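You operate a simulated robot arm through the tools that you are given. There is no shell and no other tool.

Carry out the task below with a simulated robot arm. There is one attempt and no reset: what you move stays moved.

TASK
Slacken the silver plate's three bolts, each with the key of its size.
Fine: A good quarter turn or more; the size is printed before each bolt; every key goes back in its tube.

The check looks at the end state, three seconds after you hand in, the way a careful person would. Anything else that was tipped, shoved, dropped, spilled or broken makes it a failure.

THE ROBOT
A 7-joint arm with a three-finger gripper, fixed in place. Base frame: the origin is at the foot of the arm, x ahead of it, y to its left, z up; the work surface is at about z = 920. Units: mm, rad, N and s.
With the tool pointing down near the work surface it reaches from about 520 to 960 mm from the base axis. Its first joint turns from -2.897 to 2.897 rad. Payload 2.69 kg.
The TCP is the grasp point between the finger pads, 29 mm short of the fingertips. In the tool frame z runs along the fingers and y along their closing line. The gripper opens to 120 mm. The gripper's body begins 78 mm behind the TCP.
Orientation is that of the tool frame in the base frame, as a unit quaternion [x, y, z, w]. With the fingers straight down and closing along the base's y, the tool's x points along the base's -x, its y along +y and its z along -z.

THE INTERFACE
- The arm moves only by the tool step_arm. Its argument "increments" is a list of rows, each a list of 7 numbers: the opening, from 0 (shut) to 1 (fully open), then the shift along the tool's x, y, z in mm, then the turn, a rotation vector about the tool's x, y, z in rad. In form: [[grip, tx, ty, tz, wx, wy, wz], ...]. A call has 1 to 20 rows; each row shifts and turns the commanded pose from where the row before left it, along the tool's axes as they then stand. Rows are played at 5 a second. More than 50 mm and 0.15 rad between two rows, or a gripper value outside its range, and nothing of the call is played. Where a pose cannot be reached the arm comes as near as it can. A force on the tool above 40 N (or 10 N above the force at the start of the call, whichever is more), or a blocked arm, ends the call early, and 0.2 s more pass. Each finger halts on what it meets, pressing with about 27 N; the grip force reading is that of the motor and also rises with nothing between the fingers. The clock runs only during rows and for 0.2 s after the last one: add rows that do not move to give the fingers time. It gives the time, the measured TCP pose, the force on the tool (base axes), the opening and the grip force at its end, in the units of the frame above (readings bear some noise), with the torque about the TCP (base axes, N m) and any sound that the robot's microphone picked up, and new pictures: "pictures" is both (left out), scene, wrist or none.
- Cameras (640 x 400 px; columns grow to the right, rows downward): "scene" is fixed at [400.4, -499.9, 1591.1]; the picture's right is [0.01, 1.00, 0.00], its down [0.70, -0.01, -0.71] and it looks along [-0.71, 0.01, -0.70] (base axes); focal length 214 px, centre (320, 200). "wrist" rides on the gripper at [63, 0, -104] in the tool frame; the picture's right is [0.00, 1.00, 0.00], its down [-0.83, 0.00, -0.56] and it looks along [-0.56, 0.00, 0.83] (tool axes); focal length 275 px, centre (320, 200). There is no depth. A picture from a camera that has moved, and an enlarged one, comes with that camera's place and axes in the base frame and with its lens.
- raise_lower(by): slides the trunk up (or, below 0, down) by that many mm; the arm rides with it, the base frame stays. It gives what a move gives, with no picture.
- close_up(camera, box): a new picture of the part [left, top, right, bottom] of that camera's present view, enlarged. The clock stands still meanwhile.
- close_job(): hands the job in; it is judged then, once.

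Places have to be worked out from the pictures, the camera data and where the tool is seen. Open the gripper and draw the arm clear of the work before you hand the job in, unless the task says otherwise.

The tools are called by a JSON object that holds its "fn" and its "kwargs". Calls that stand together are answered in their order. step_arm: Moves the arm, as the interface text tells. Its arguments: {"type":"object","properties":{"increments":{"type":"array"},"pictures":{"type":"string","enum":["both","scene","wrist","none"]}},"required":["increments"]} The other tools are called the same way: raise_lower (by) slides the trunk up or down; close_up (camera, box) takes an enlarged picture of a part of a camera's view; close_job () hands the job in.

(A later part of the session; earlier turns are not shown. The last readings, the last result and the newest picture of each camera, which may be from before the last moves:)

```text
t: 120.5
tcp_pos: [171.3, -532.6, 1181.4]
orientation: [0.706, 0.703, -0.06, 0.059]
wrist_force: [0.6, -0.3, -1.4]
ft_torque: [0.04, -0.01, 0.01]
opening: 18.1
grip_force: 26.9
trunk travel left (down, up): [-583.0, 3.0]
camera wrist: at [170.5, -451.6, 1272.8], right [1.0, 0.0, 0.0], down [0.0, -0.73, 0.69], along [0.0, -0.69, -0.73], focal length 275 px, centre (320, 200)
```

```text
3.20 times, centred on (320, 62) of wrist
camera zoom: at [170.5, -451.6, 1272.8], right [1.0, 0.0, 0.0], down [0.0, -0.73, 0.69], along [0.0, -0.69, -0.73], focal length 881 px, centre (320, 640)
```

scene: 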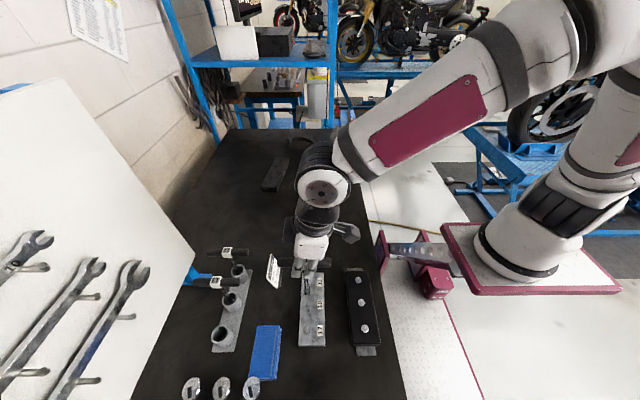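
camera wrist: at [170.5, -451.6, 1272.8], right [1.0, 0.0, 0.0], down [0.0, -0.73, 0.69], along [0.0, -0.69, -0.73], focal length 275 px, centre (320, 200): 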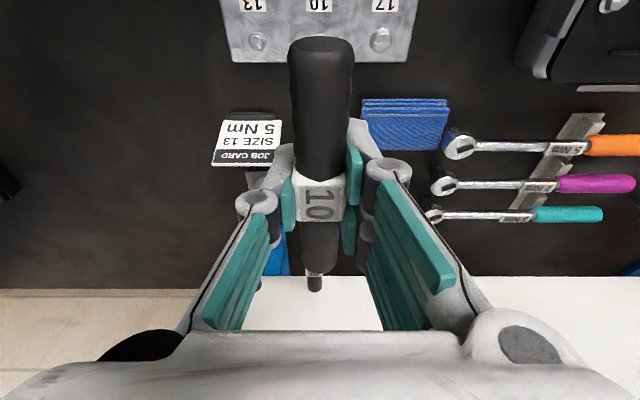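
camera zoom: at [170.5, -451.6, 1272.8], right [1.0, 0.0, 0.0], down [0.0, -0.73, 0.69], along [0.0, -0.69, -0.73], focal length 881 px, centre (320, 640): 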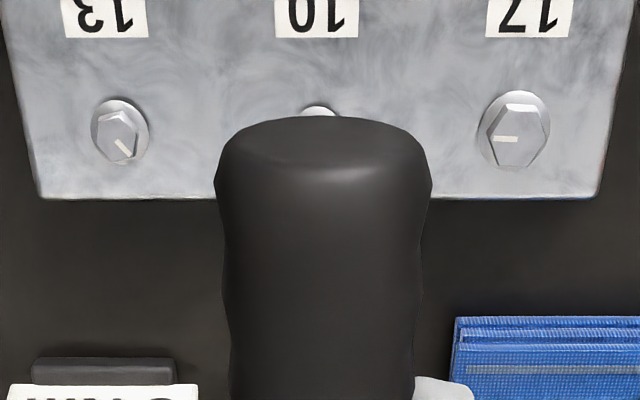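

The key hangs upright. I'll retrace the path to above tube 10 and check the socket over the tube.

{"fn": "step_arm", "kwargs": {"increments": [[0, -15.5, 5.6, 2.7, 0, 0, 0], [0, -30.9, 11.2, 5.35, 0, 0, 0], [0, -30.9, 11.2, 5.35, 0, 0, 0], [0, -30.9, 11.2, 5.35, 0, 0, 0], [0, -30.9, 11.2, 5.35, 0, 0, 0], [0, -30.9, 11.2, 5.35, 0, 0, 0], [0, -30.9, 11.2, 5.35, 0, 0, 0], [0, -15.6, 5.4, 2.7, 0, 0, 0], [0, 0, 0, 0, 0, 0, 0], [0, 0, 0, 0, 0, 0, 0]], "pictures": "scene"}}

{"fn": "close_up", "kwargs": {"camera": "scene", "box": [170, 265, 270, 365]}}

{"fn": "close_up", "kwargs": {"camera": "wrist", "box": [200, 0, 440, 150]}}

```text
t: 122.7
tcp_pos: [247.7, -750.4, 1179.4]
orientation: [0.706, 0.703, -0.06, 0.058]
wrist_force: [1.2, -0.3, -1.0]
ft_torque: [-0.02, 0.01, 0.05]
opening: 18.5
grip_force: 27.4
trunk travel left (down, up): [-583.0, 3.0]
```

scene: 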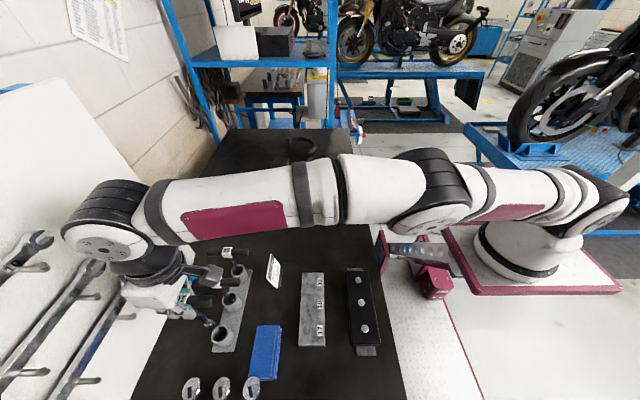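

```text
4.00 times, centred on (220, 315) of scene
camera zoom: at [400.4, -499.9, 1591.1], right [0.01, 1.0, 0.0], down [0.7, -0.01, -0.71], along [-0.71, 0.01, -0.7], focal length 858 px, centre (720, -260)
```

zoom: 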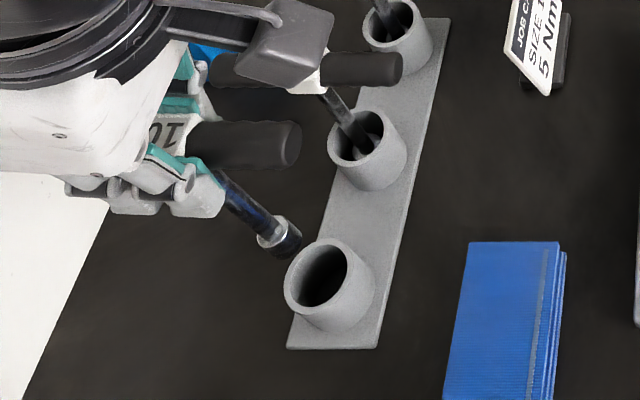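

```text
2.67 times, centred on (320, 75) of wrist
camera zoom: at [246.4, -671.1, 1272.0], right [1.0, 0.0, 0.0], down [0.0, -0.73, 0.69], along [0.0, -0.69, -0.73], focal length 734 px, centre (320, 533)
```

zoom: 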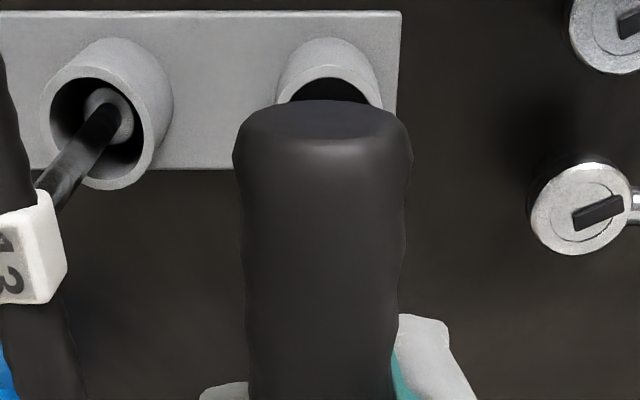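

The tube-10 rim centre is about (+1.5, -2.5) mm from the socket. I'll correct and lower 85 mm.

{"fn": "step_arm", "kwargs": {"increments": [[0, -2.46, 1.5, 0.4, 0, 0, 0], [0, 2.55, 0, 14.8, 0, 0, 0], [0, 2.55, 0, 14.8, 0, 0, 0], [0, 2.55, 0, 14.8, 0, 0, 0], [0, 2.55, 0, 14.8, 0, 0, 0], [0, 2.55, 0, 14.8, 0, 0, 0], [0, 1.7, 0, 9.85, 0, 0, 0], [0, 0, 0, 0, 0, 0, 0]], "pictures": "none"}}

{"fn": "close_up", "kwargs": {"camera": "scene", "box": [170, 265, 270, 365]}}

```text
t: 124.5
tcp_pos: [248.9, -755.2, 1094.6]
orientation: [0.706, 0.703, -0.061, 0.058]
wrist_force: [-0.1, 0.3, -1.5]
ft_torque: [0.0, -0.01, -0.03]
opening: 18.4
grip_force: 27.3
trunk travel left (down, up): [-583.0, 3.0]
```

```text
4.00 times, centred on (220, 315) of scene
camera zoom: at [400.4, -499.9, 1591.1], right [0.01, 1.0, 0.0], down [0.7, -0.01, -0.71], along [-0.71, 0.01, -0.7], focal length 858 px, centre (720, -260)
```

zoom: 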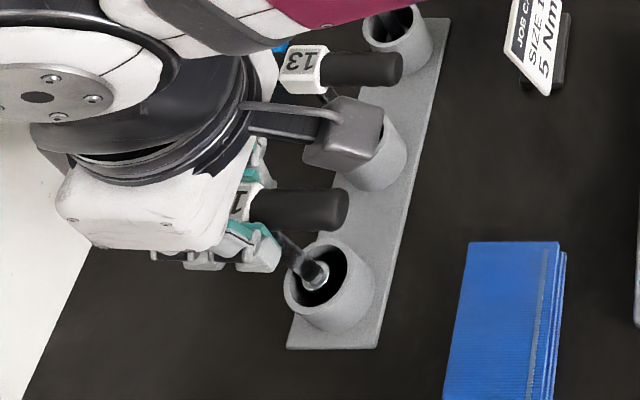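

The socket is centred inside tube 10. I'll lower the remaining ~20 mm gently until it rests.

{"fn": "step_arm", "kwargs": {"increments": [[0, 0.85, 0, 4.9, 0, 0, 0], [0, 0.85, 0, 4.9, 0, 0, 0], [0, 0.85, 0, 4.9, 0, 0, 0], [0, 0.34, 0, 1.97, 0, 0, 0], [0, 0.17, 0, 0.98, 0, 0, 0], [0, 0.17, 0, 0.98, 0, 0, 0], [0, 0, 0, 0, 0, 0, 0]], "pictures": "none"}}

{"fn": "step_arm", "kwargs": {"increments": [[0, 0.17, 0, 0.98, 0, 0, 0], [0, 0, 0, 0, 0, 0, 0]], "pictures": "none"}}

{"fn": "step_arm", "kwargs": {"increments": [[0, 0.17, 0, 0.98, 0, 0, 0], [0, 0, 0, 0, 0, 0, 0]], "pictures": "none"}}

```text
t: 126.1
tcp_pos: [249.1, -754.9, 1076.3]
orientation: [0.706, 0.703, -0.061, 0.059]
wrist_force: [-0.6, 0.3, -1.4]
ft_torque: [0.01, 0.02, 0.01]
opening: 18.2
grip_force: 27.3
trunk travel left (down, up): [-583.0, 3.0]
```

```text
t: 126.7
tcp_pos: [248.5, -754.8, 1076.0]
orientation: [0.706, 0.703, -0.061, 0.059]
wrist_force: [0.8, -0.3, -0.8]
ft_torque: [0.02, -0.03, -0.03]
opening: 18.3
grip_force: 27.2
trunk travel left (down, up): [-583.0, 3.0]
```

```text
t: 127.3
tcp_pos: [247.8, -755.0, 1074.5]
orientation: [0.706, 0.703, -0.06, 0.059]
wrist_force: [-0.1, -0.2, -2.1]
ft_torque: [-0.02, -0.04, 0.03]
opening: 18.3
grip_force: 27.2
trunk travel left (down, up): [-583.0, 3.0]
```

No contact yet at 1074.5; I'll continue in 1 mm steps.

{"fn": "step_arm", "kwargs": {"increments": [[0, 0.17, 0, 0.98, 0, 0, 0], [0, 0, 0, 0, 0, 0, 0]], "pictures": "none"}}

{"fn": "step_arm", "kwargs": {"increments": [[0, 0.085, 0, 0.5, 0, 0, 0], [0, 0, 0, 0, 0, 0, 0]], "pictures": "none"}}

```text
t: 127.9
tcp_pos: [250.4, -754.9, 1073.9]
orientation: [0.706, 0.703, -0.061, 0.059]
wrist_force: [-0.6, -0.6, 3.3]
ft_torque: [0.08, 0.03, 0.02]
opening: 18.3
grip_force: 27.4
trunk travel left (down, up): [-583.0, 3.0]
```

```text
t: 128.5
tcp_pos: [247.7, -753.5, 1075.3]
orientation: [0.706, 0.703, -0.06, 0.06]
wrist_force: [0.4, 0.7, 11.8]
ft_torque: [0.18, -0.1, -0.02]
opening: 18.1
grip_force: 26.8
trunk travel left (down, up): [-583.0, 3.0]
```

Contact at ~12 N; I'll ease back 0.5 mm and open slowly in stages.

{"fn": "step_arm", "kwargs": {"increments": [[0, -0.085, 0, -0.5, 0, 0, 0], [0, 0, 0, 0, 0, 0, 0], [0.165, 0, 0, 0, 0, 0, 0], [0.18, 0, 0, 0, 0, 0, 0], [0.2, 0, 0, 0, 0, 0, 0], [0.25, 0, 0, 0, 0, 0, 0], [0.35, 0, 0, 0, 0, 0, 0], [0.5, 0, 0, 0, 0, 0, 0], [0.5, 0, 0, 0, 0, 0, 0]]}}

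{"fn": "close_up", "kwargs": {"camera": "scene", "box": [170, 265, 270, 365]}}

```text
t: 130.5
tcp_pos: [249.1, -754.7, 1074.5]
orientation: [0.707, 0.703, -0.06, 0.058]
wrist_force: [-0.3, -0.2, 0.4]
ft_torque: [-0.04, 0.0, -0.02]
opening: 59.8
grip_force: 0.2
trunk travel left (down, up): [-583.0, 3.0]
camera wrist: at [248.3, -673.5, 1165.9], right [1.0, 0.0, 0.0], down [0.0, -0.73, 0.69], along [0.0, -0.69, -0.73], focal length 275 px, centre (320, 200)
```

scene: 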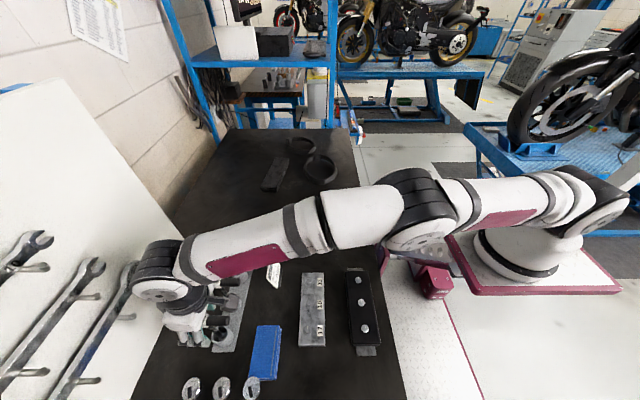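
wrist: 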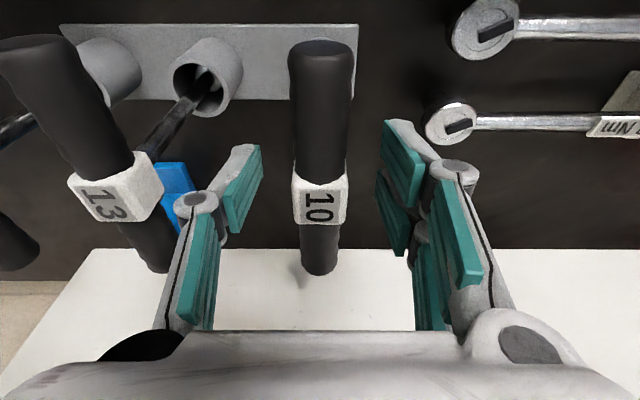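

```text
4.00 times, centred on (220, 315) of scene
camera zoom: at [400.4, -499.9, 1591.1], right [0.01, 1.0, 0.0], down [0.7, -0.01, -0.71], along [-0.71, 0.01, -0.7], focal length 858 px, centre (720, -260)
```

zoom: 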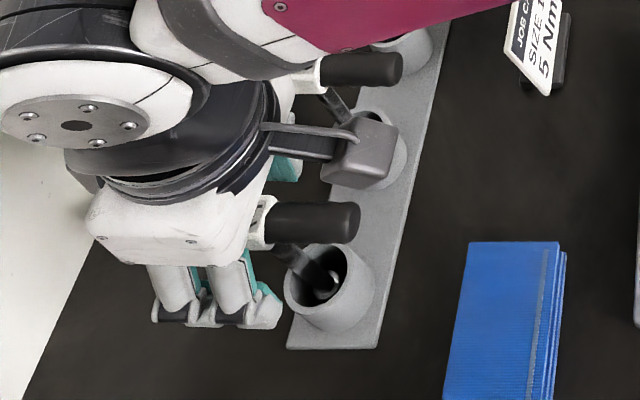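

Key 10 stands in its tube. I'll rise 90 mm and move to above key 17 at x≈78.

{"fn": "step_arm", "kwargs": {"increments": [[0.5, -1.7, 0, -9.85, 0, 0, 0], [0.5, -3.4, 0, -19.7, 0, 0, 0], [0.5, -3.4, 0, -19.7, 0, 0, 0], [0.5, -3.4, 0, -19.7, 0, 0, 0], [0.5, -3.4, 0, -19.7, 0, 0, 0], [0.5, 0, -20, 0, 0, 0, 0], [0.5, 0, -34, 0, 0, 0, 0], [0.5, 0, -34, 0, 0, 0, 0], [0.5, 0, -34, 0, 0, 0, 0], [0.5, 1, -34, 0, 0, 0, 0], [0.5, 1, -14, 0, 0, 0, 0], [0.5, 0, 0, 0, 0, 0, 0], [0.5, 0, 0, 0, 0, 0, 0]]}}

{"fn": "close_up", "kwargs": {"camera": "wrist", "box": [160, 0, 480, 200]}}

{"fn": "close_up", "kwargs": {"camera": "scene", "box": [160, 235, 280, 355]}}

```text
t: 133.3
tcp_pos: [80.2, -752.6, 1164.2]
orientation: [0.706, 0.703, -0.06, 0.06]
wrist_force: [-0.1, 0.2, 0.3]
ft_torque: [0.03, 0.0, 0.01]
opening: 60.1
grip_force: 0.1
trunk travel left (down, up): [-583.0, 3.0]
camera wrist: at [80.1, -672.4, 1255.5], right [1.0, 0.0, 0.0], down [0.0, -0.73, 0.69], along [0.0, -0.69, -0.73], focal length 275 px, centre (320, 200)
```

scene: 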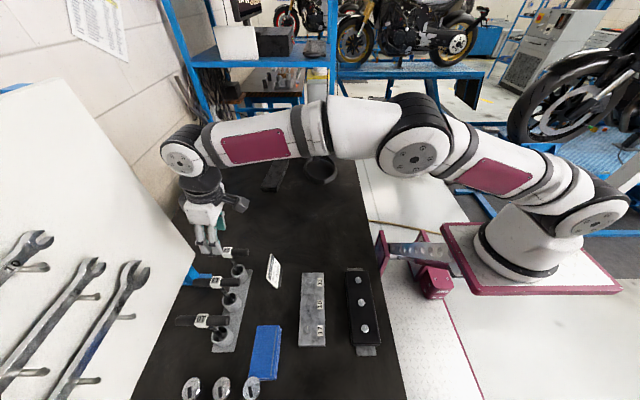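
wrist: 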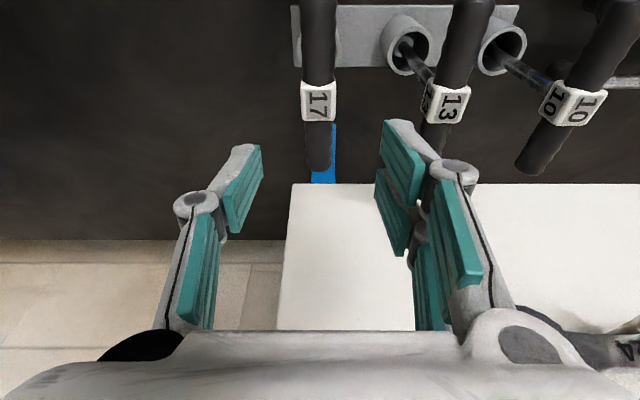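

```text
2.00 times, centred on (320, 100) of wrist
camera zoom: at [80.1, -672.4, 1255.5], right [1.0, 0.0, 0.0], down [0.0, -0.73, 0.69], along [0.0, -0.69, -0.73], focal length 551 px, centre (320, 400)
```

zoom: 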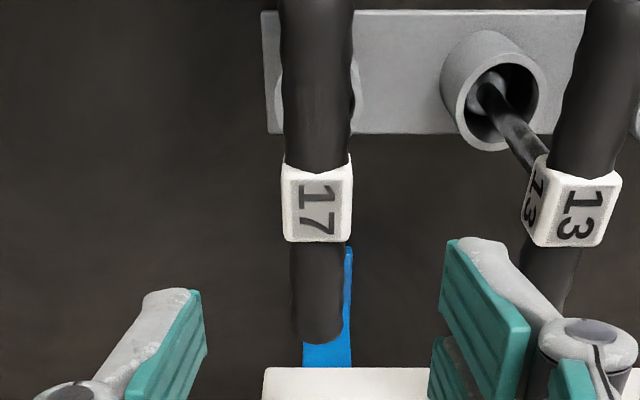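

```text
3.33 times, centred on (220, 295) of scene
camera zoom: at [400.4, -499.9, 1591.1], right [0.01, 1.0, 0.0], down [0.7, -0.01, -0.71], along [-0.71, 0.01, -0.7], focal length 715 px, centre (653, -117)
```

zoom: 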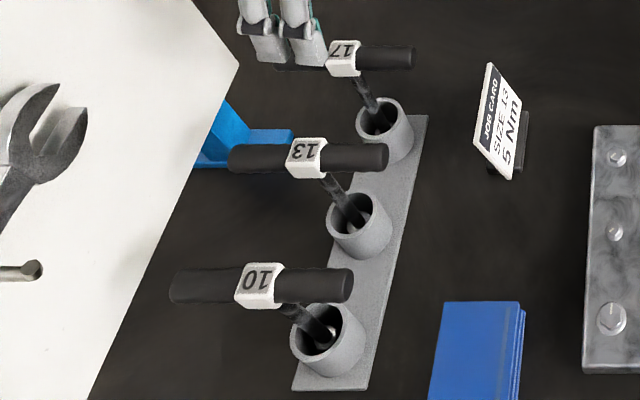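

Both returned keys stand upright in their tubes. Key 17 is ~1.2 mm to -x of the tool centre; I'll correct and descend around its bar.

{"fn": "step_arm", "kwargs": {"increments": [[0.5, 3.8, -0.6, 22, 0, 0, 0], [0.5, 3.8, -0.6, 22, 0, 0, 0], [0.5, 3.8, 0, 22, 0, 0, 0], [0.5, 3.8, 0, 22, 0, 0, 0], [0.5, 0, 0, 0, 0, 0, 0], [0.5, 0, 0, 0, 0, 0, 0]]}}

```text
t: 134.7
tcp_pos: [81.0, -752.4, 1073.6]
orientation: [0.707, 0.703, -0.06, 0.059]
wrist_force: [-0.4, 0.2, 0.9]
ft_torque: [0.03, -0.02, 0.03]
opening: 60.3
grip_force: 0.1
trunk travel left (down, up): [-583.0, 3.0]
camera wrist: at [79.2, -671.7, 1165.9], right [1.0, 0.0, 0.0], down [0.0, -0.73, 0.69], along [0.0, -0.69, -0.73], focal length 275 px, centre (320, 200)
```

scene: 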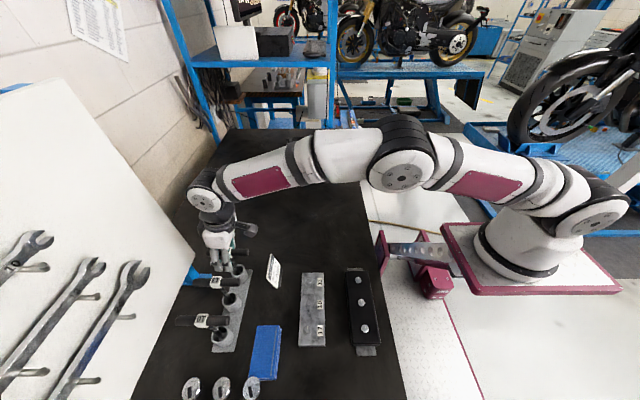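
wrist: 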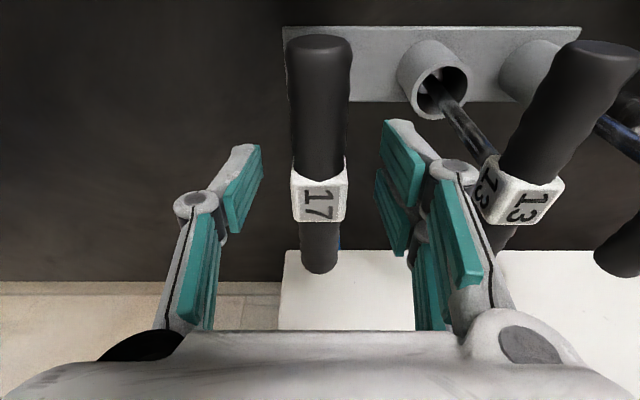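

The label shows at column 319.5, nearly centred. I'll nudge -0.6 mm in x and close gently.

{"fn": "step_arm", "kwargs": {"increments": [[0.5, 0, -0.6, 0, 0, 0, 0], [0.35, 0, 0, 0, 0, 0, 0], [0.25, 0, 0, 0, 0, 0, 0], [0.2, 0, 0, 0, 0, 0, 0], [0.15, 0, 0, 0, 0, 0, 0], [0, 0, 0, 0, 0, 0, 0], [0, 0, 0, 0, 0, 0, 0], [0, 0, 0, 0, 0, 0, 0]], "pictures": "wrist"}}

```text
t: 136.5
tcp_pos: [79.2, -752.1, 1075.1]
orientation: [0.706, 0.703, -0.06, 0.059]
wrist_force: [-0.1, 0.1, -0.5]
ft_torque: [-0.03, -0.01, -0.02]
opening: 18.1
grip_force: 27.0
trunk travel left (down, up): [-583.0, 3.0]
camera wrist: at [78.6, -671.7, 1166.0], right [1.0, 0.0, 0.0], down [0.0, -0.73, 0.69], along [0.0, -0.69, -0.73], focal length 275 px, centre (320, 200)
```

wrist: 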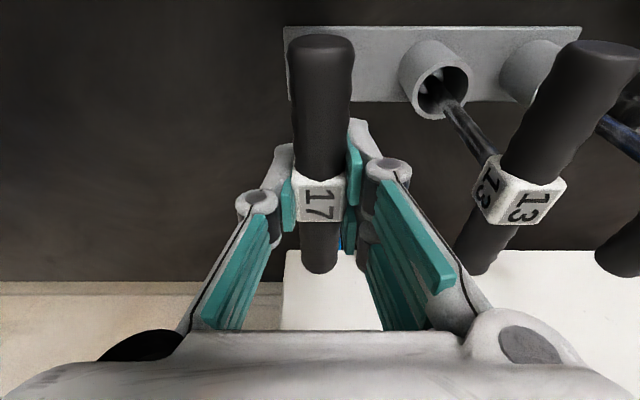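

Key 17 is gripped. I'll lift it 135 mm so its socket clears the job card and the neighbouring bars, then travel diagonally to above bolt 17.

{"fn": "step_arm", "kwargs": {"increments": [[0, -2.87, 0, -16.6, 0, 0, 0], [0, -2.87, 0, -16.6, 0, 0, 0], [0, -2.87, 0, -16.6, 0, 0, 0], [0, -2.87, 0, -16.6, 0, 0, 0], [0, -2.87, 0, -16.6, 0, 0, 0], [0, -2.87, 0, -16.6, 0, 0, 0], [0, -2.87, 0, -16.6, 0, 0, 0], [0, -2.87, 0, -16.6, 0, 0, 0], [0, 0, 0, 0, 0, 0, 0], [0, 0, 0, 0, 0, 0, 0]], "pictures": "scene"}}

{"fn": "close_up", "kwargs": {"camera": "scene", "box": [170, 205, 290, 305]}}

```text
t: 138.7
tcp_pos: [78.9, -751.9, 1210.0]
orientation: [0.706, 0.703, -0.061, 0.06]
wrist_force: [0.1, -0.9, -1.8]
ft_torque: [0.01, 0.0, 0.01]
opening: 18.4
grip_force: 27.3
trunk travel left (down, up): [-583.0, 3.0]
```

scene: 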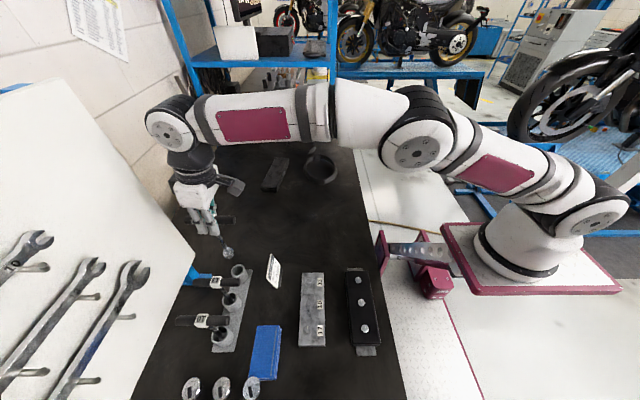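

```text
4.00 times, centred on (230, 255) of scene
camera zoom: at [400.4, -499.9, 1591.1], right [0.01, 1.0, 0.0], down [0.7, -0.01, -0.71], along [-0.71, 0.01, -0.7], focal length 858 px, centre (680, -20)
```

zoom: 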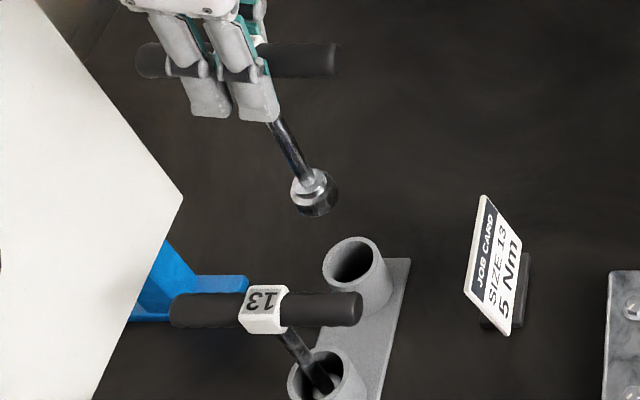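

Key 17 is well clear of the tube. I'll move diagonally at constant height to above bolt 17.

{"fn": "step_arm", "kwargs": {"increments": [[0, 13.6, 9.9, -2.3, 0, 0, 0], [0, 27.2, 19.8, -4.7, 0, 0, 0], [0, 27.2, 19.8, -4.7, 0, 0, 0], [0, 27.2, 19.8, -4.7, 0, 0, 0], [0, 27.2, 19.8, -4.7, 0, 0, 0], [0, 27.2, 19.8, -4.7, 0, 0, 0], [0, 27.2, 19.8, -4.7, 0, 0, 0], [0, 27.2, 19.8, -4.7, 0, 0, 0], [0, 12.5, 9.9, -2.3, 0, 0, 0], [0, 4.25, 0, 24.6, 0, 0, 0], [0, 4.25, 0, 24.6, 0, 0, 0], [0, 0, 0, 0, 0, 0, 0], [0, 0, 0, 0, 0, 0, 0]]}}

{"fn": "close_up", "kwargs": {"camera": "scene", "box": [265, 250, 365, 350]}}

{"fn": "close_up", "kwargs": {"camera": "wrist", "box": [240, 0, 400, 100]}}

```text
t: 141.5
tcp_pos: [237.0, -532.8, 1159.7]
orientation: [0.707, 0.703, -0.061, 0.059]
wrist_force: [0.0, 0.7, -1.8]
ft_torque: [0.05, 0.01, -0.02]
opening: 18.3
grip_force: 27.2
trunk travel left (down, up): [-583.0, 3.0]
camera wrist: at [236.9, -452.6, 1251.4], right [1.0, 0.0, 0.0], down [0.0, -0.73, 0.69], along [0.0, -0.69, -0.73], focal length 275 px, centre (320, 200)
```

scene: 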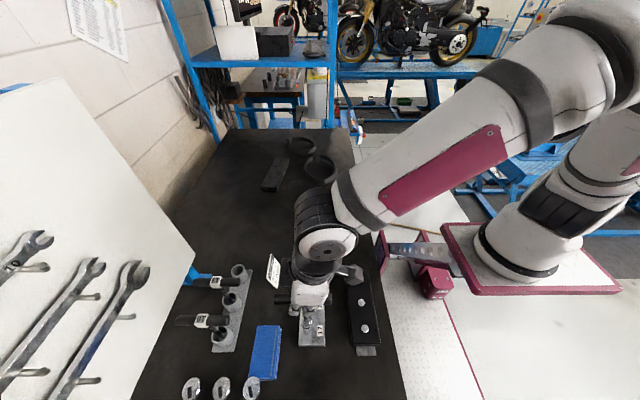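
wrist: 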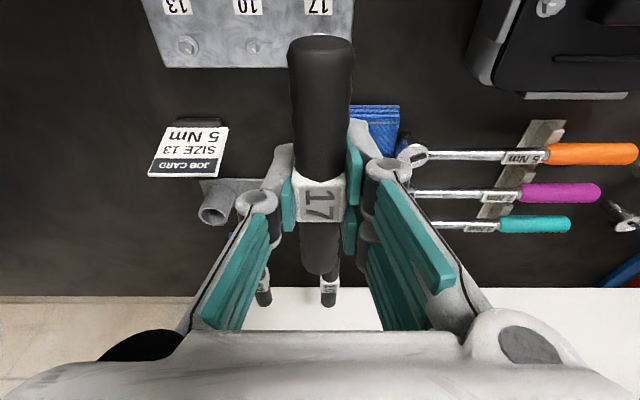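

```text
4.00 times, centred on (315, 300) of scene
camera zoom: at [400.4, -499.9, 1591.1], right [0.01, 1.0, 0.0], down [0.7, -0.01, -0.71], along [-0.71, 0.01, -0.7], focal length 858 px, centre (340, -200)
```

zoom: 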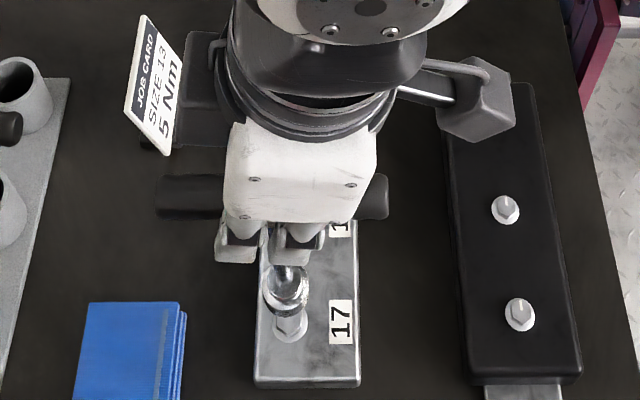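

```text
4.00 times, centred on (320, 50) of wrist
camera zoom: at [236.9, -452.6, 1251.4], right [1.0, 0.0, 0.0], down [0.0, -0.73, 0.69], along [0.0, -0.69, -0.73], focal length 1101 px, centre (320, 800)
```

zoom: 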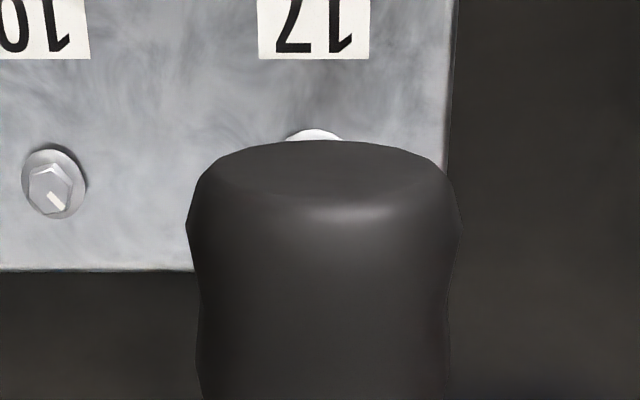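

Bolt 10's mark is confirmed pointing to +x/-y. For bolt 17 the tool is ~1.7 mm too far in +x; I'll correct, lower to z≈1122, and measure in the scene view.

{"fn": "step_arm", "kwargs": {"increments": [[0, 3.2, -1.7, 18.5, 0, 0, 0], [0, 3.2, 0, 18.5, 0, 0, 0], [0, 0, 0, 0, 0, 0, 0], [0, 0, 0, 0, 0, 0, 0]], "pictures": "none"}}

{"fn": "close_up", "kwargs": {"camera": "scene", "box": [300, 315, 325, 335]}}

{"fn": "close_up", "kwargs": {"camera": "wrist", "box": [240, 0, 400, 100]}}

```text
t: 142.5
tcp_pos: [234.8, -533.9, 1122.0]
orientation: [0.706, 0.703, -0.06, 0.06]
wrist_force: [-0.2, 0.2, -2.1]
ft_torque: [0.0, 0.0, 0.01]
opening: 18.4
grip_force: 26.5
trunk travel left (down, up): [-583.0, 3.0]
```

```text
16.00 times, centred on (312, 325) of scene
camera zoom: at [400.4, -499.9, 1591.1], right [0.01, 1.0, 0.0], down [0.7, -0.01, -0.71], along [-0.71, 0.01, -0.7], focal length 3432 px, centre (440, -1800)
```

zoom: 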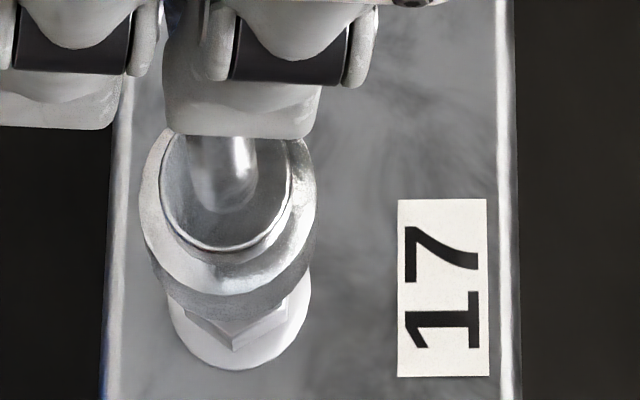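

```text
4.00 times, centred on (320, 50) of wrist
camera zoom: at [234.5, -453.3, 1213.7], right [1.0, 0.0, 0.0], down [0.0, -0.73, 0.69], along [0.0, -0.69, -0.73], focal length 1101 px, centre (320, 800)
```

zoom: 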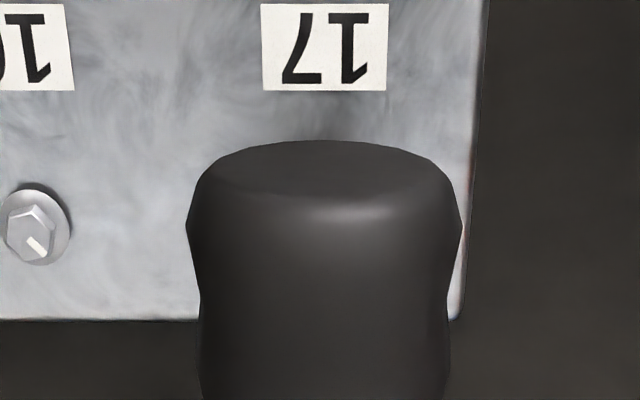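

In y the socket is right on (228 vs. 228.6 expected); x needs +0.5 mm. I'll apply it, turn 0.45 rad clockwise to the start angle and lower 12 mm, then check again.

{"fn": "step_arm", "kwargs": {"increments": [[0, 0, 0.5, 0, 0, 0, 0], [0, 0, 0, 0, 0.0255, 0, 0.1478], [0, 0, 0, 0, 0.0255, 0, 0.1478], [0, 0, 0, 0, 0.0255, 0, 0.1478], [0, 1.02, 0, 5.9, 0, 0, 0], [0, 1.02, 0, 5.9, 0, 0, 0], [0, 0, 0, 0, 0, 0, 0], [0, 0, 0, 0, 0, 0, 0]], "pictures": "none"}}

{"fn": "close_up", "kwargs": {"camera": "scene", "box": [300, 315, 325, 335]}}

```text
t: 144.3
tcp_pos: [236.3, -532.6, 1109.0]
orientation: [0.845, 0.527, -0.073, 0.045]
wrist_force: [0.1, -0.2, -1.0]
ft_torque: [0.01, -0.05, 0.03]
opening: 18.4
grip_force: 27.3
trunk travel left (down, up): [-583.0, 3.0]
```

```text
16.00 times, centred on (312, 325) of scene
camera zoom: at [400.4, -499.9, 1591.1], right [0.01, 1.0, 0.0], down [0.7, -0.01, -0.71], along [-0.71, 0.01, -0.7], focal length 3432 px, centre (440, -1800)
```

zoom: 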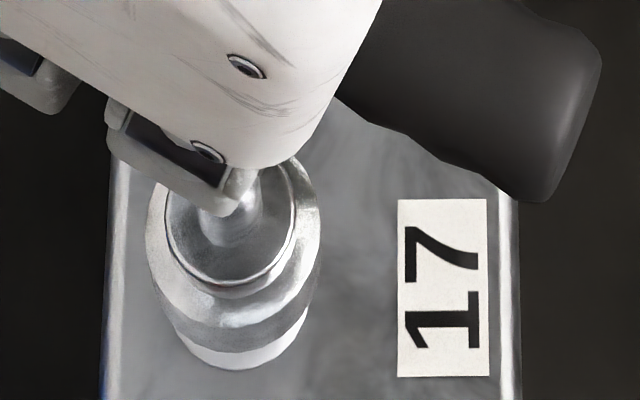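

Still aligned (232.5 vs. 231.8 expected). I'll lower toward the seat in small steps.

{"fn": "step_arm", "kwargs": {"increments": [[0, 0.85, 0, 4.93, 0, 0, 0], [0, 0.85, 0, 4.93, 0, 0, 0], [0, 0.51, 0, 2.96, 0, 0, 0], [0, 0, 0, 0, 0, 0, 0]], "pictures": "none"}}

{"fn": "step_arm", "kwargs": {"increments": [[0, 0.17, 0, 0.98, 0, 0, 0], [0, 0.17, 0, 0.98, 0, 0, 0], [0, 0, 0, 0, 0, 0, 0]], "pictures": "none"}}

{"fn": "step_arm", "kwargs": {"increments": [[0, 0.17, 0, 0.98, 0, 0, 0], [0, 0, 0, 0, 0, 0, 0], [0, 0, 0, 0, 0, 0, 0]], "pictures": "none"}}

{"fn": "close_up", "kwargs": {"camera": "scene", "box": [300, 315, 325, 335]}}

```text
t: 145.3
tcp_pos: [236.2, -533.4, 1096.9]
orientation: [0.846, 0.527, -0.072, 0.044]
wrist_force: [0.7, 0.2, -1.8]
ft_torque: [-0.06, 0.05, 0.0]
opening: 18.5
grip_force: 26.7
trunk travel left (down, up): [-583.0, 3.0]
```

```text
t: 146.1
tcp_pos: [236.2, -534.0, 1094.9]
orientation: [0.845, 0.527, -0.073, 0.044]
wrist_force: [-0.6, -1.4, -1.5]
ft_torque: [-0.14, 0.02, -0.02]
opening: 18.2
grip_force: 27.0
trunk travel left (down, up): [-583.0, 3.0]
```

```text
t: 146.9
tcp_pos: [237.1, -534.5, 1094.2]
orientation: [0.846, 0.527, -0.073, 0.044]
wrist_force: [-1.1, -1.5, -0.1]
ft_torque: [-0.34, 0.16, 0.02]
opening: 18.5
grip_force: 27.4
trunk travel left (down, up): [-583.0, 3.0]
```

```text
16.00 times, centred on (312, 325) of scene
camera zoom: at [400.4, -499.9, 1591.1], right [0.01, 1.0, 0.0], down [0.7, -0.01, -0.71], along [-0.71, 0.01, -0.7], focal length 3432 px, centre (440, -1800)
```

zoom: 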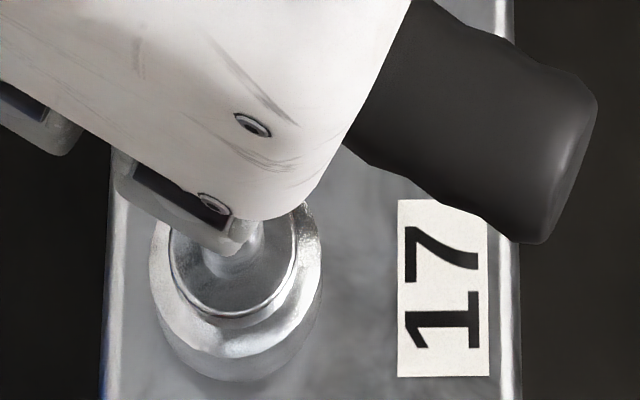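

The socket covers the head fully; slight side contact is building. I'll go on in 0.5 mm steps to a light press.

{"fn": "step_arm", "kwargs": {"increments": [[0, 0.085, 0, 0.5, 0, 0, 0], [0, 0.085, 0, 0.5, 0, 0, 0], [0, 0, 0, 0, 0, 0, 0]], "pictures": "none"}}

{"fn": "step_arm", "kwargs": {"increments": [[0, 0.085, 0, 0.5, 0, 0, 0], [0, 0.085, 0, 0.5, 0, 0, 0], [0, 0, 0, 0, 0, 0, 0]], "pictures": "none"}}

```text
t: 147.7
tcp_pos: [236.7, -531.7, 1093.1]
orientation: [0.845, 0.528, -0.072, 0.044]
wrist_force: [-0.3, -2.5, 0.6]
ft_torque: [-0.31, 0.09, 0.03]
opening: 18.5
grip_force: 26.9
trunk travel left (down, up): [-583.0, 3.0]
```

```text
t: 148.5
tcp_pos: [236.8, -532.2, 1091.3]
orientation: [0.845, 0.528, -0.072, 0.044]
wrist_force: [0.5, -0.3, -1.3]
ft_torque: [-0.01, -0.01, 0.04]
opening: 18.4
grip_force: 27.3
trunk travel left (down, up): [-583.0, 3.0]
```

{"fn": "step_arm", "kwargs": {"increments": [[0, 0.085, 0, 0.5, 0, 0, 0], [0, 0.085, 0, 0.5, 0, 0, 0], [0, 0, 0, 0, 0, 0, 0]], "pictures": "none"}}

{"fn": "close_up", "kwargs": {"camera": "scene", "box": [300, 315, 325, 335]}}

```text
t: 149.3
tcp_pos: [235.7, -534.3, 1091.8]
orientation: [0.845, 0.528, -0.073, 0.044]
wrist_force: [-0.2, 2.0, 4.7]
ft_torque: [0.22, -0.07, -0.03]
opening: 18.0
grip_force: 27.4
trunk travel left (down, up): [-583.0, 3.0]
```

```text
16.00 times, centred on (312, 325) of scene
camera zoom: at [400.4, -499.9, 1591.1], right [0.01, 1.0, 0.0], down [0.7, -0.01, -0.71], along [-0.71, 0.01, -0.7], focal length 3432 px, centre (440, -1800)
```

zoom: 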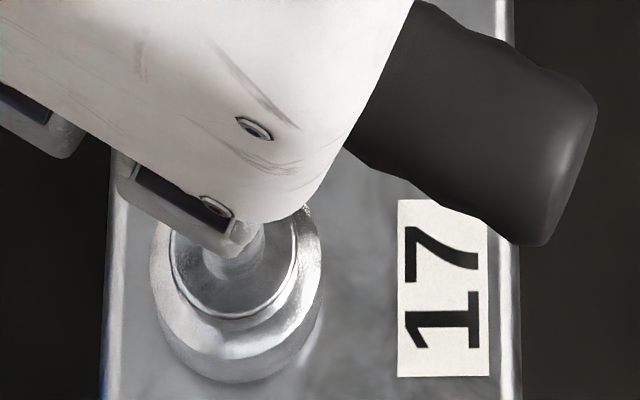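

Light contact, Fz 4.7 N. I'll press 0.4 mm more and start turning counter-clockwise.

{"fn": "step_arm", "kwargs": {"increments": [[0, 0.07, 0, 0.4, 0, 0, 0], [0, 0, 0, 0, -0.017, 0, -0.0985], [0, 0, 0, 0, -0.017, 0, -0.0985], [0, 0, 0, 0, -0.017, 0, -0.0985], [0, 0, 0, 0, -0.017, 0, -0.0985]], "pictures": "none"}}

{"fn": "step_arm", "kwargs": {"increments": [[0, 0, 0, 0, -0.017, 0, -0.0985], [0, 0, 0, 0, -0.017, 0, -0.0985], [0, 0, 0, 0, -0.017, 0, -0.0985]], "pictures": "none"}}

```text
t: 150.5
tcp_pos: [237.5, -532.2, 1091.1]
orientation: [0.723, 0.686, -0.062, 0.058]
wrist_force: [2.2, -1.7, 8.4]
ft_torque: [-0.32, -0.05, -0.04]
opening: 18.3
grip_force: 27.4
trunk travel left (down, up): [-583.0, 3.0]
```

```text
t: 151.3
tcp_pos: [237.0, -533.3, 1090.6]
orientation: [0.612, 0.786, -0.053, 0.067]
wrist_force: [4.0, -0.4, 18.8]
ft_torque: [0.24, -0.05, -0.01]
opening: 18.2
grip_force: 27.1
trunk travel left (down, up): [-583.0, 3.0]
```

Forces are moderate (Fz 19 N). I'll continue turning in stages, relieving side forces as they build.

{"fn": "step_arm", "kwargs": {"increments": [[0, 0, 0, -0.2, 0, 0, 0], [0, 0, 0, 0, -0.017, 0, -0.0985], [0, 0, 0, 0, -0.017, 0, -0.0985], [0, 0, 0, 0, -0.017, 0, -0.0985], [0, 0, 0, 0, -0.017, 0, -0.0985]], "pictures": "none"}}

{"fn": "step_arm", "kwargs": {"increments": [[0, 0, 0, 0, -0.017, 0, -0.0985], [0, 0, 0, 0, -0.017, 0, -0.0985], [0, 0, 0, 0, -0.017, 0, -0.0985], [0, 0, 0, 0, -0.017, 0, -0.0985]], "pictures": "none"}}

```text
t: 152.5
tcp_pos: [237.0, -532.9, 1089.9]
orientation: [0.444, 0.892, -0.037, 0.075]
wrist_force: [9.9, 4.7, 15.2]
ft_torque: [-0.11, -0.21, -0.04]
opening: 18.3
grip_force: 26.8
trunk travel left (down, up): [-583.0, 3.0]
```

```text
t: 153.5
tcp_pos: [237.0, -532.5, 1090.0]
orientation: [0.258, 0.962, -0.021, 0.081]
wrist_force: [9.9, 10.0, 9.3]
ft_torque: [0.07, -0.04, -0.05]
opening: 18.4
grip_force: 26.5
trunk travel left (down, up): [-583.0, 3.0]
```

I'll relieve the (+10, +10) N side force with a (+0.5, +0.5) shift, keep the light press, and continue.

{"fn": "step_arm", "kwargs": {"increments": [[0, -0.13, 0.68, 0.33, 0, 0, 0], [0, 0, 0, 0, -0.017, 0, -0.0985], [0, 0, 0, 0, -0.017, 0, -0.0985], [0, 0, 0, 0, -0.017, 0, -0.0985], [0, 0, 0, 0, -0.017, 0, -0.0985]], "pictures": "none"}}

{"fn": "step_arm", "kwargs": {"increments": [[0, 0, 0, 0.2, 0, 0, 0], [0, 0, 0, 0, -0.017, 0, -0.0985], [0, 0, 0, 0, -0.017, 0, -0.0985], [0, 0, 0, 0, -0.017, 0, -0.0985], [0, 0, 0, 0, -0.017, 0, -0.0985], [0, 0, 0, 0, -0.01, 0, -0.059], [0, 0, 0, 0, 0, 0, 0]], "pictures": "none"}}

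```text
t: 154.7
tcp_pos: [235.7, -531.1, 1090.5]
orientation: [0.063, 0.994, -0.005, 0.085]
wrist_force: [8.6, 15.4, 16.3]
ft_torque: [0.04, -0.08, -0.04]
opening: 18.2
grip_force: 26.9
trunk travel left (down, up): [-583.0, 3.0]
```

```text
t: 156.3
tcp_pos: [236.5, -531.3, 1091.3]
orientation: [-0.164, 0.983, 0.015, 0.084]
wrist_force: [3.5, 22.4, 22.5]
ft_torque: [0.07, 0.02, 0.02]
opening: 18.5
grip_force: 26.8
trunk travel left (down, up): [-583.0, 3.0]
```

The turn is complete. I'll relieve the +22 N y force with a small shift and lift 40 mm to check the mark.

{"fn": "step_arm", "kwargs": {"increments": [[0, 0.2, 0.8, -0.5, 0, 0, 0], [0, -0.5, 0, -2.96, 0, 0, 0], [0, -1.17, 0, -6.9, 0, 0, 0], [0, -1.67, 0, -9.86, 0, 0, 0], [0, -1.67, 0, -9.86, 0, 0, 0], [0, -1.67, 0, -9.86, 0, 0, 0], [0, 0, 0, 0, 0, 0, 0]], "pictures": "none"}}

{"fn": "close_up", "kwargs": {"camera": "scene", "box": [300, 315, 325, 335]}}

{"fn": "close_up", "kwargs": {"camera": "scene", "box": [265, 250, 365, 350]}}

```text
t: 157.9
tcp_pos: [236.9, -532.0, 1131.9]
orientation: [-0.165, 0.983, 0.015, 0.083]
wrist_force: [0.3, -0.5, -0.5]
ft_torque: [-0.02, -0.02, -0.01]
opening: 18.3
grip_force: 27.2
trunk travel left (down, up): [-583.0, 3.0]
```

```text
16.00 times, centred on (312, 325) of scene
camera zoom: at [400.4, -499.9, 1591.1], right [0.01, 1.0, 0.0], down [0.7, -0.01, -0.71], along [-0.71, 0.01, -0.7], focal length 3432 px, centre (440, -1800)
```

zoom: 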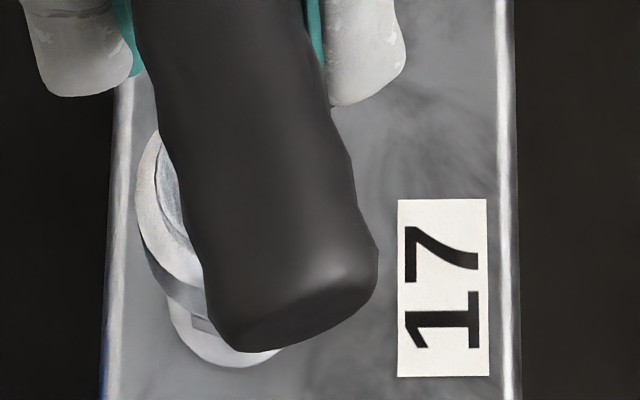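

```text
4.00 times, centred on (315, 300) of scene
camera zoom: at [400.4, -499.9, 1591.1], right [0.01, 1.0, 0.0], down [0.7, -0.01, -0.71], along [-0.71, 0.01, -0.7], focal length 858 px, centre (340, -200)
```

zoom: 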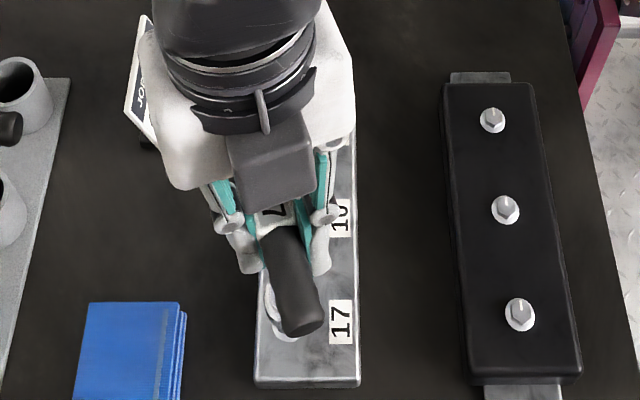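

The handle hides the bolt here. I'll lift 50 mm more, turn back to bar-along-y, and look again.

{"fn": "step_arm", "kwargs": {"increments": [[0, -4.25, 0, -24.6, 0, 0, 0], [0, -4.25, 0, -24.6, 0, 0, 0], [0, 0, 0, 0, 0.0252, 0, 0.1458], [0, 0, 0, 0, 0.0252, 0, 0.1458], [0, 0, 0, 0, 0.0252, 0, 0.1458], [0, 0, 0, 0, 0.0252, 0, 0.1458], [0, 0, 0, 0, 0.0252, 0, 0.1458], [0, 0, 0, 0, 0.0252, 0, 0.1458], [0, 0, 0, 0, 0.0252, 0, 0.1458], [0, 0, 0, 0, 0.0252, 0, 0.1458], [0, 0, 0, 0, 0.0252, 0, 0.1458], [0, 0, 0, 0, 0.0252, 0, 0.1458], [0, 0, 0, 0, 0.0252, 0, 0.1458], [0, 0, 0, 0, 0.0252, 0, 0.1458], [0, 0, 0, 0, 0.0217, 0, 0.1256], [0, 0, 0, 0, 0, 0, 0], [0, 0, 0, 0, 0, 0, 0]]}}

{"fn": "close_up", "kwargs": {"camera": "scene", "box": [265, 250, 365, 350]}}

{"fn": "close_up", "kwargs": {"camera": "scene", "box": [300, 315, 325, 335]}}

```text
t: 161.5
tcp_pos: [237.0, -532.6, 1180.5]
orientation: [0.705, 0.704, -0.061, 0.059]
wrist_force: [-1.0, 0.0, -1.2]
ft_torque: [0.01, -0.02, 0.01]
opening: 18.1
grip_force: 27.0
trunk travel left (down, up): [-583.0, 3.0]
camera wrist: at [234.4, -451.7, 1272.3], right [1.0, 0.0, 0.0], down [0.0, -0.73, 0.69], along [0.0, -0.69, -0.73], focal length 275 px, centre (320, 200)
```

scene: 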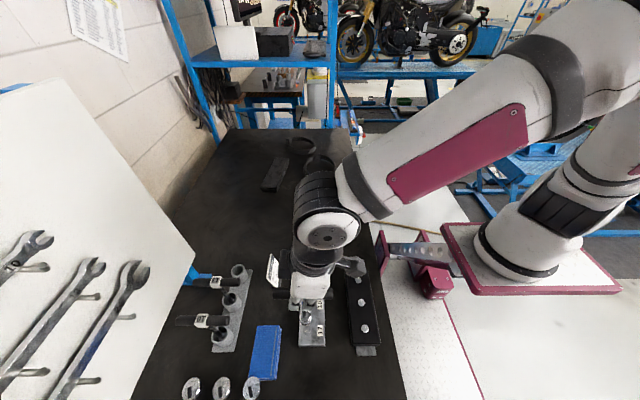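
wrist: 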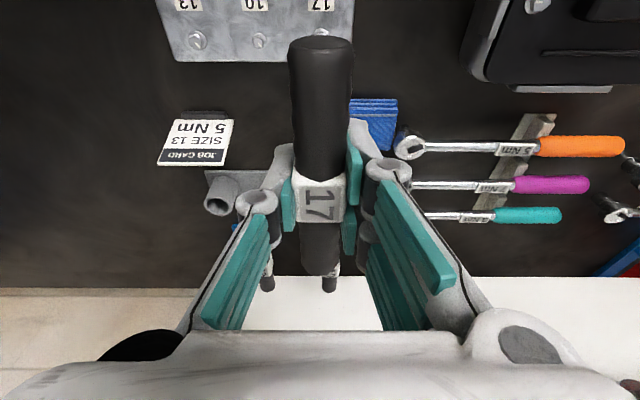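

```text
4.00 times, centred on (315, 300) of scene
camera zoom: at [400.4, -499.9, 1591.1], right [0.01, 1.0, 0.0], down [0.7, -0.01, -0.71], along [-0.71, 0.01, -0.7], focal length 858 px, centre (340, -200)
```

zoom: 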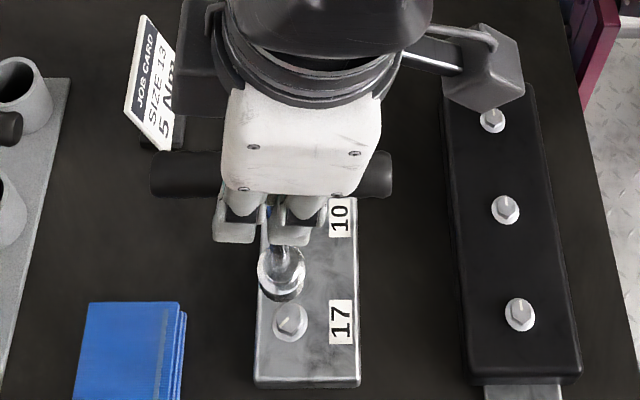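

```text
16.00 times, centred on (312, 325) of scene
camera zoom: at [400.4, -499.9, 1591.1], right [0.01, 1.0, 0.0], down [0.7, -0.01, -0.71], along [-0.71, 0.01, -0.7], focal length 3432 px, centre (440, -1800)
```

zoom: 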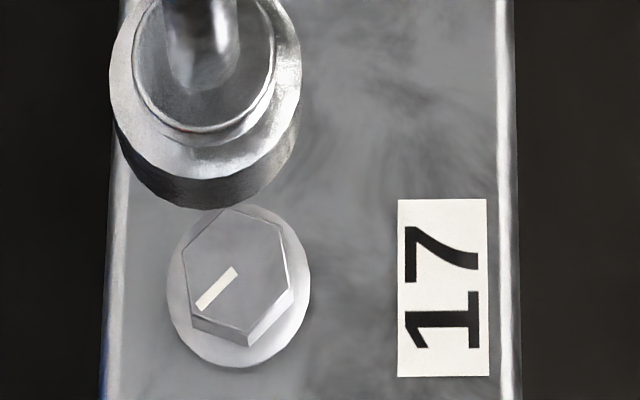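

Bolt 17's mark has turned ~135–140° too. I'll lift another 30 mm and retrace the diagonal to above tube 17.

{"fn": "step_arm", "kwargs": {"increments": [[0, -2.55, 0, -14.8, 0, 0, 0], [0, -2.55, 0, -14.8, 0, 0, 0], [0, -13.5, -9.7, 2.3, 0, 0, 0], [0, -27.1, -19.5, 4.68, 0, 0, 0], [0, -27.1, -19.5, 4.68, 0, 0, 0], [0, -27.1, -19.5, 4.68, 0, 0, 0], [0, -27.1, -19.5, 4.68, 0, 0, 0], [0, -27.1, -19.5, 4.68, 0, 0, 0], [0, -27.1, -19.5, 4.68, 0, 0, 0], [0, -27.1, -19.5, 4.68, 0, 0, 0], [0, -13.5, -9.6, 2.3, 0, 0, 0], [0, 0, 0, 0, 0, 0, 0], [0, 0, 0, 0, 0, 0, 0]], "pictures": "scene"}}

{"fn": "close_up", "kwargs": {"camera": "scene", "box": [170, 205, 290, 305]}}

{"fn": "close_up", "kwargs": {"camera": "wrist", "box": [200, 0, 440, 150]}}

```text
t: 164.3
tcp_pos: [81.6, -751.8, 1210.6]
orientation: [0.705, 0.704, -0.06, 0.059]
wrist_force: [0.2, -0.7, -1.2]
ft_torque: [0.01, -0.03, 0.0]
opening: 18.2
grip_force: 27.4
trunk travel left (down, up): [-583.0, 3.0]
```

scene: 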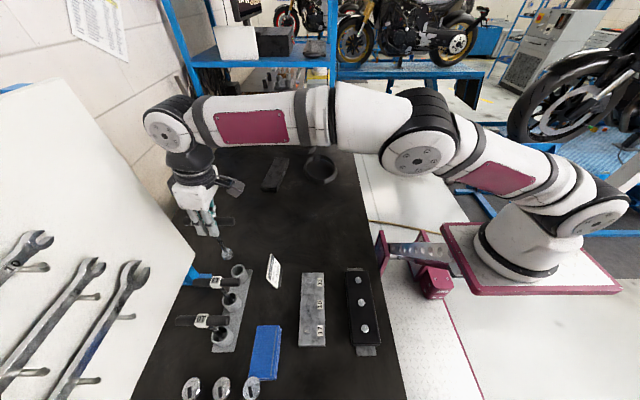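

```text
4.00 times, centred on (230, 255) of scene
camera zoom: at [400.4, -499.9, 1591.1], right [0.01, 1.0, 0.0], down [0.7, -0.01, -0.71], along [-0.71, 0.01, -0.7], focal length 858 px, centre (680, -20)
```

zoom: 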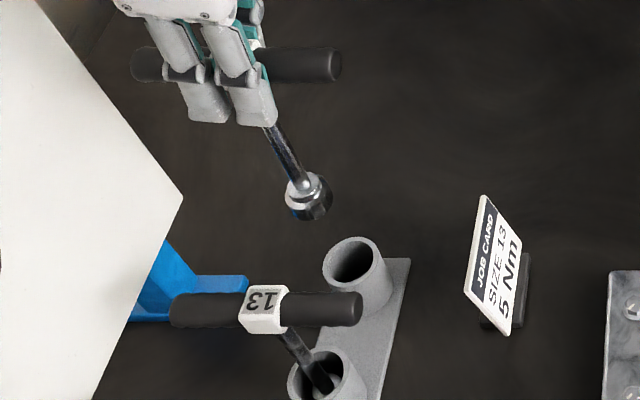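

```text
2.67 times, centred on (320, 75) of wrist
camera zoom: at [81.5, -670.6, 1302.8], right [1.0, 0.0, 0.0], down [0.0, -0.73, 0.69], along [0.0, -0.69, -0.73], focal length 734 px, centre (320, 533)
```

zoom: 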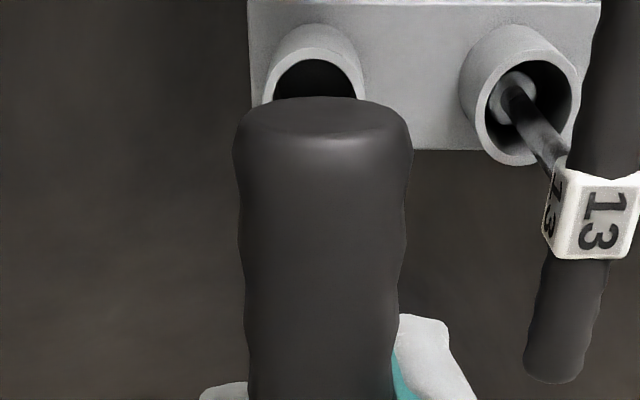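

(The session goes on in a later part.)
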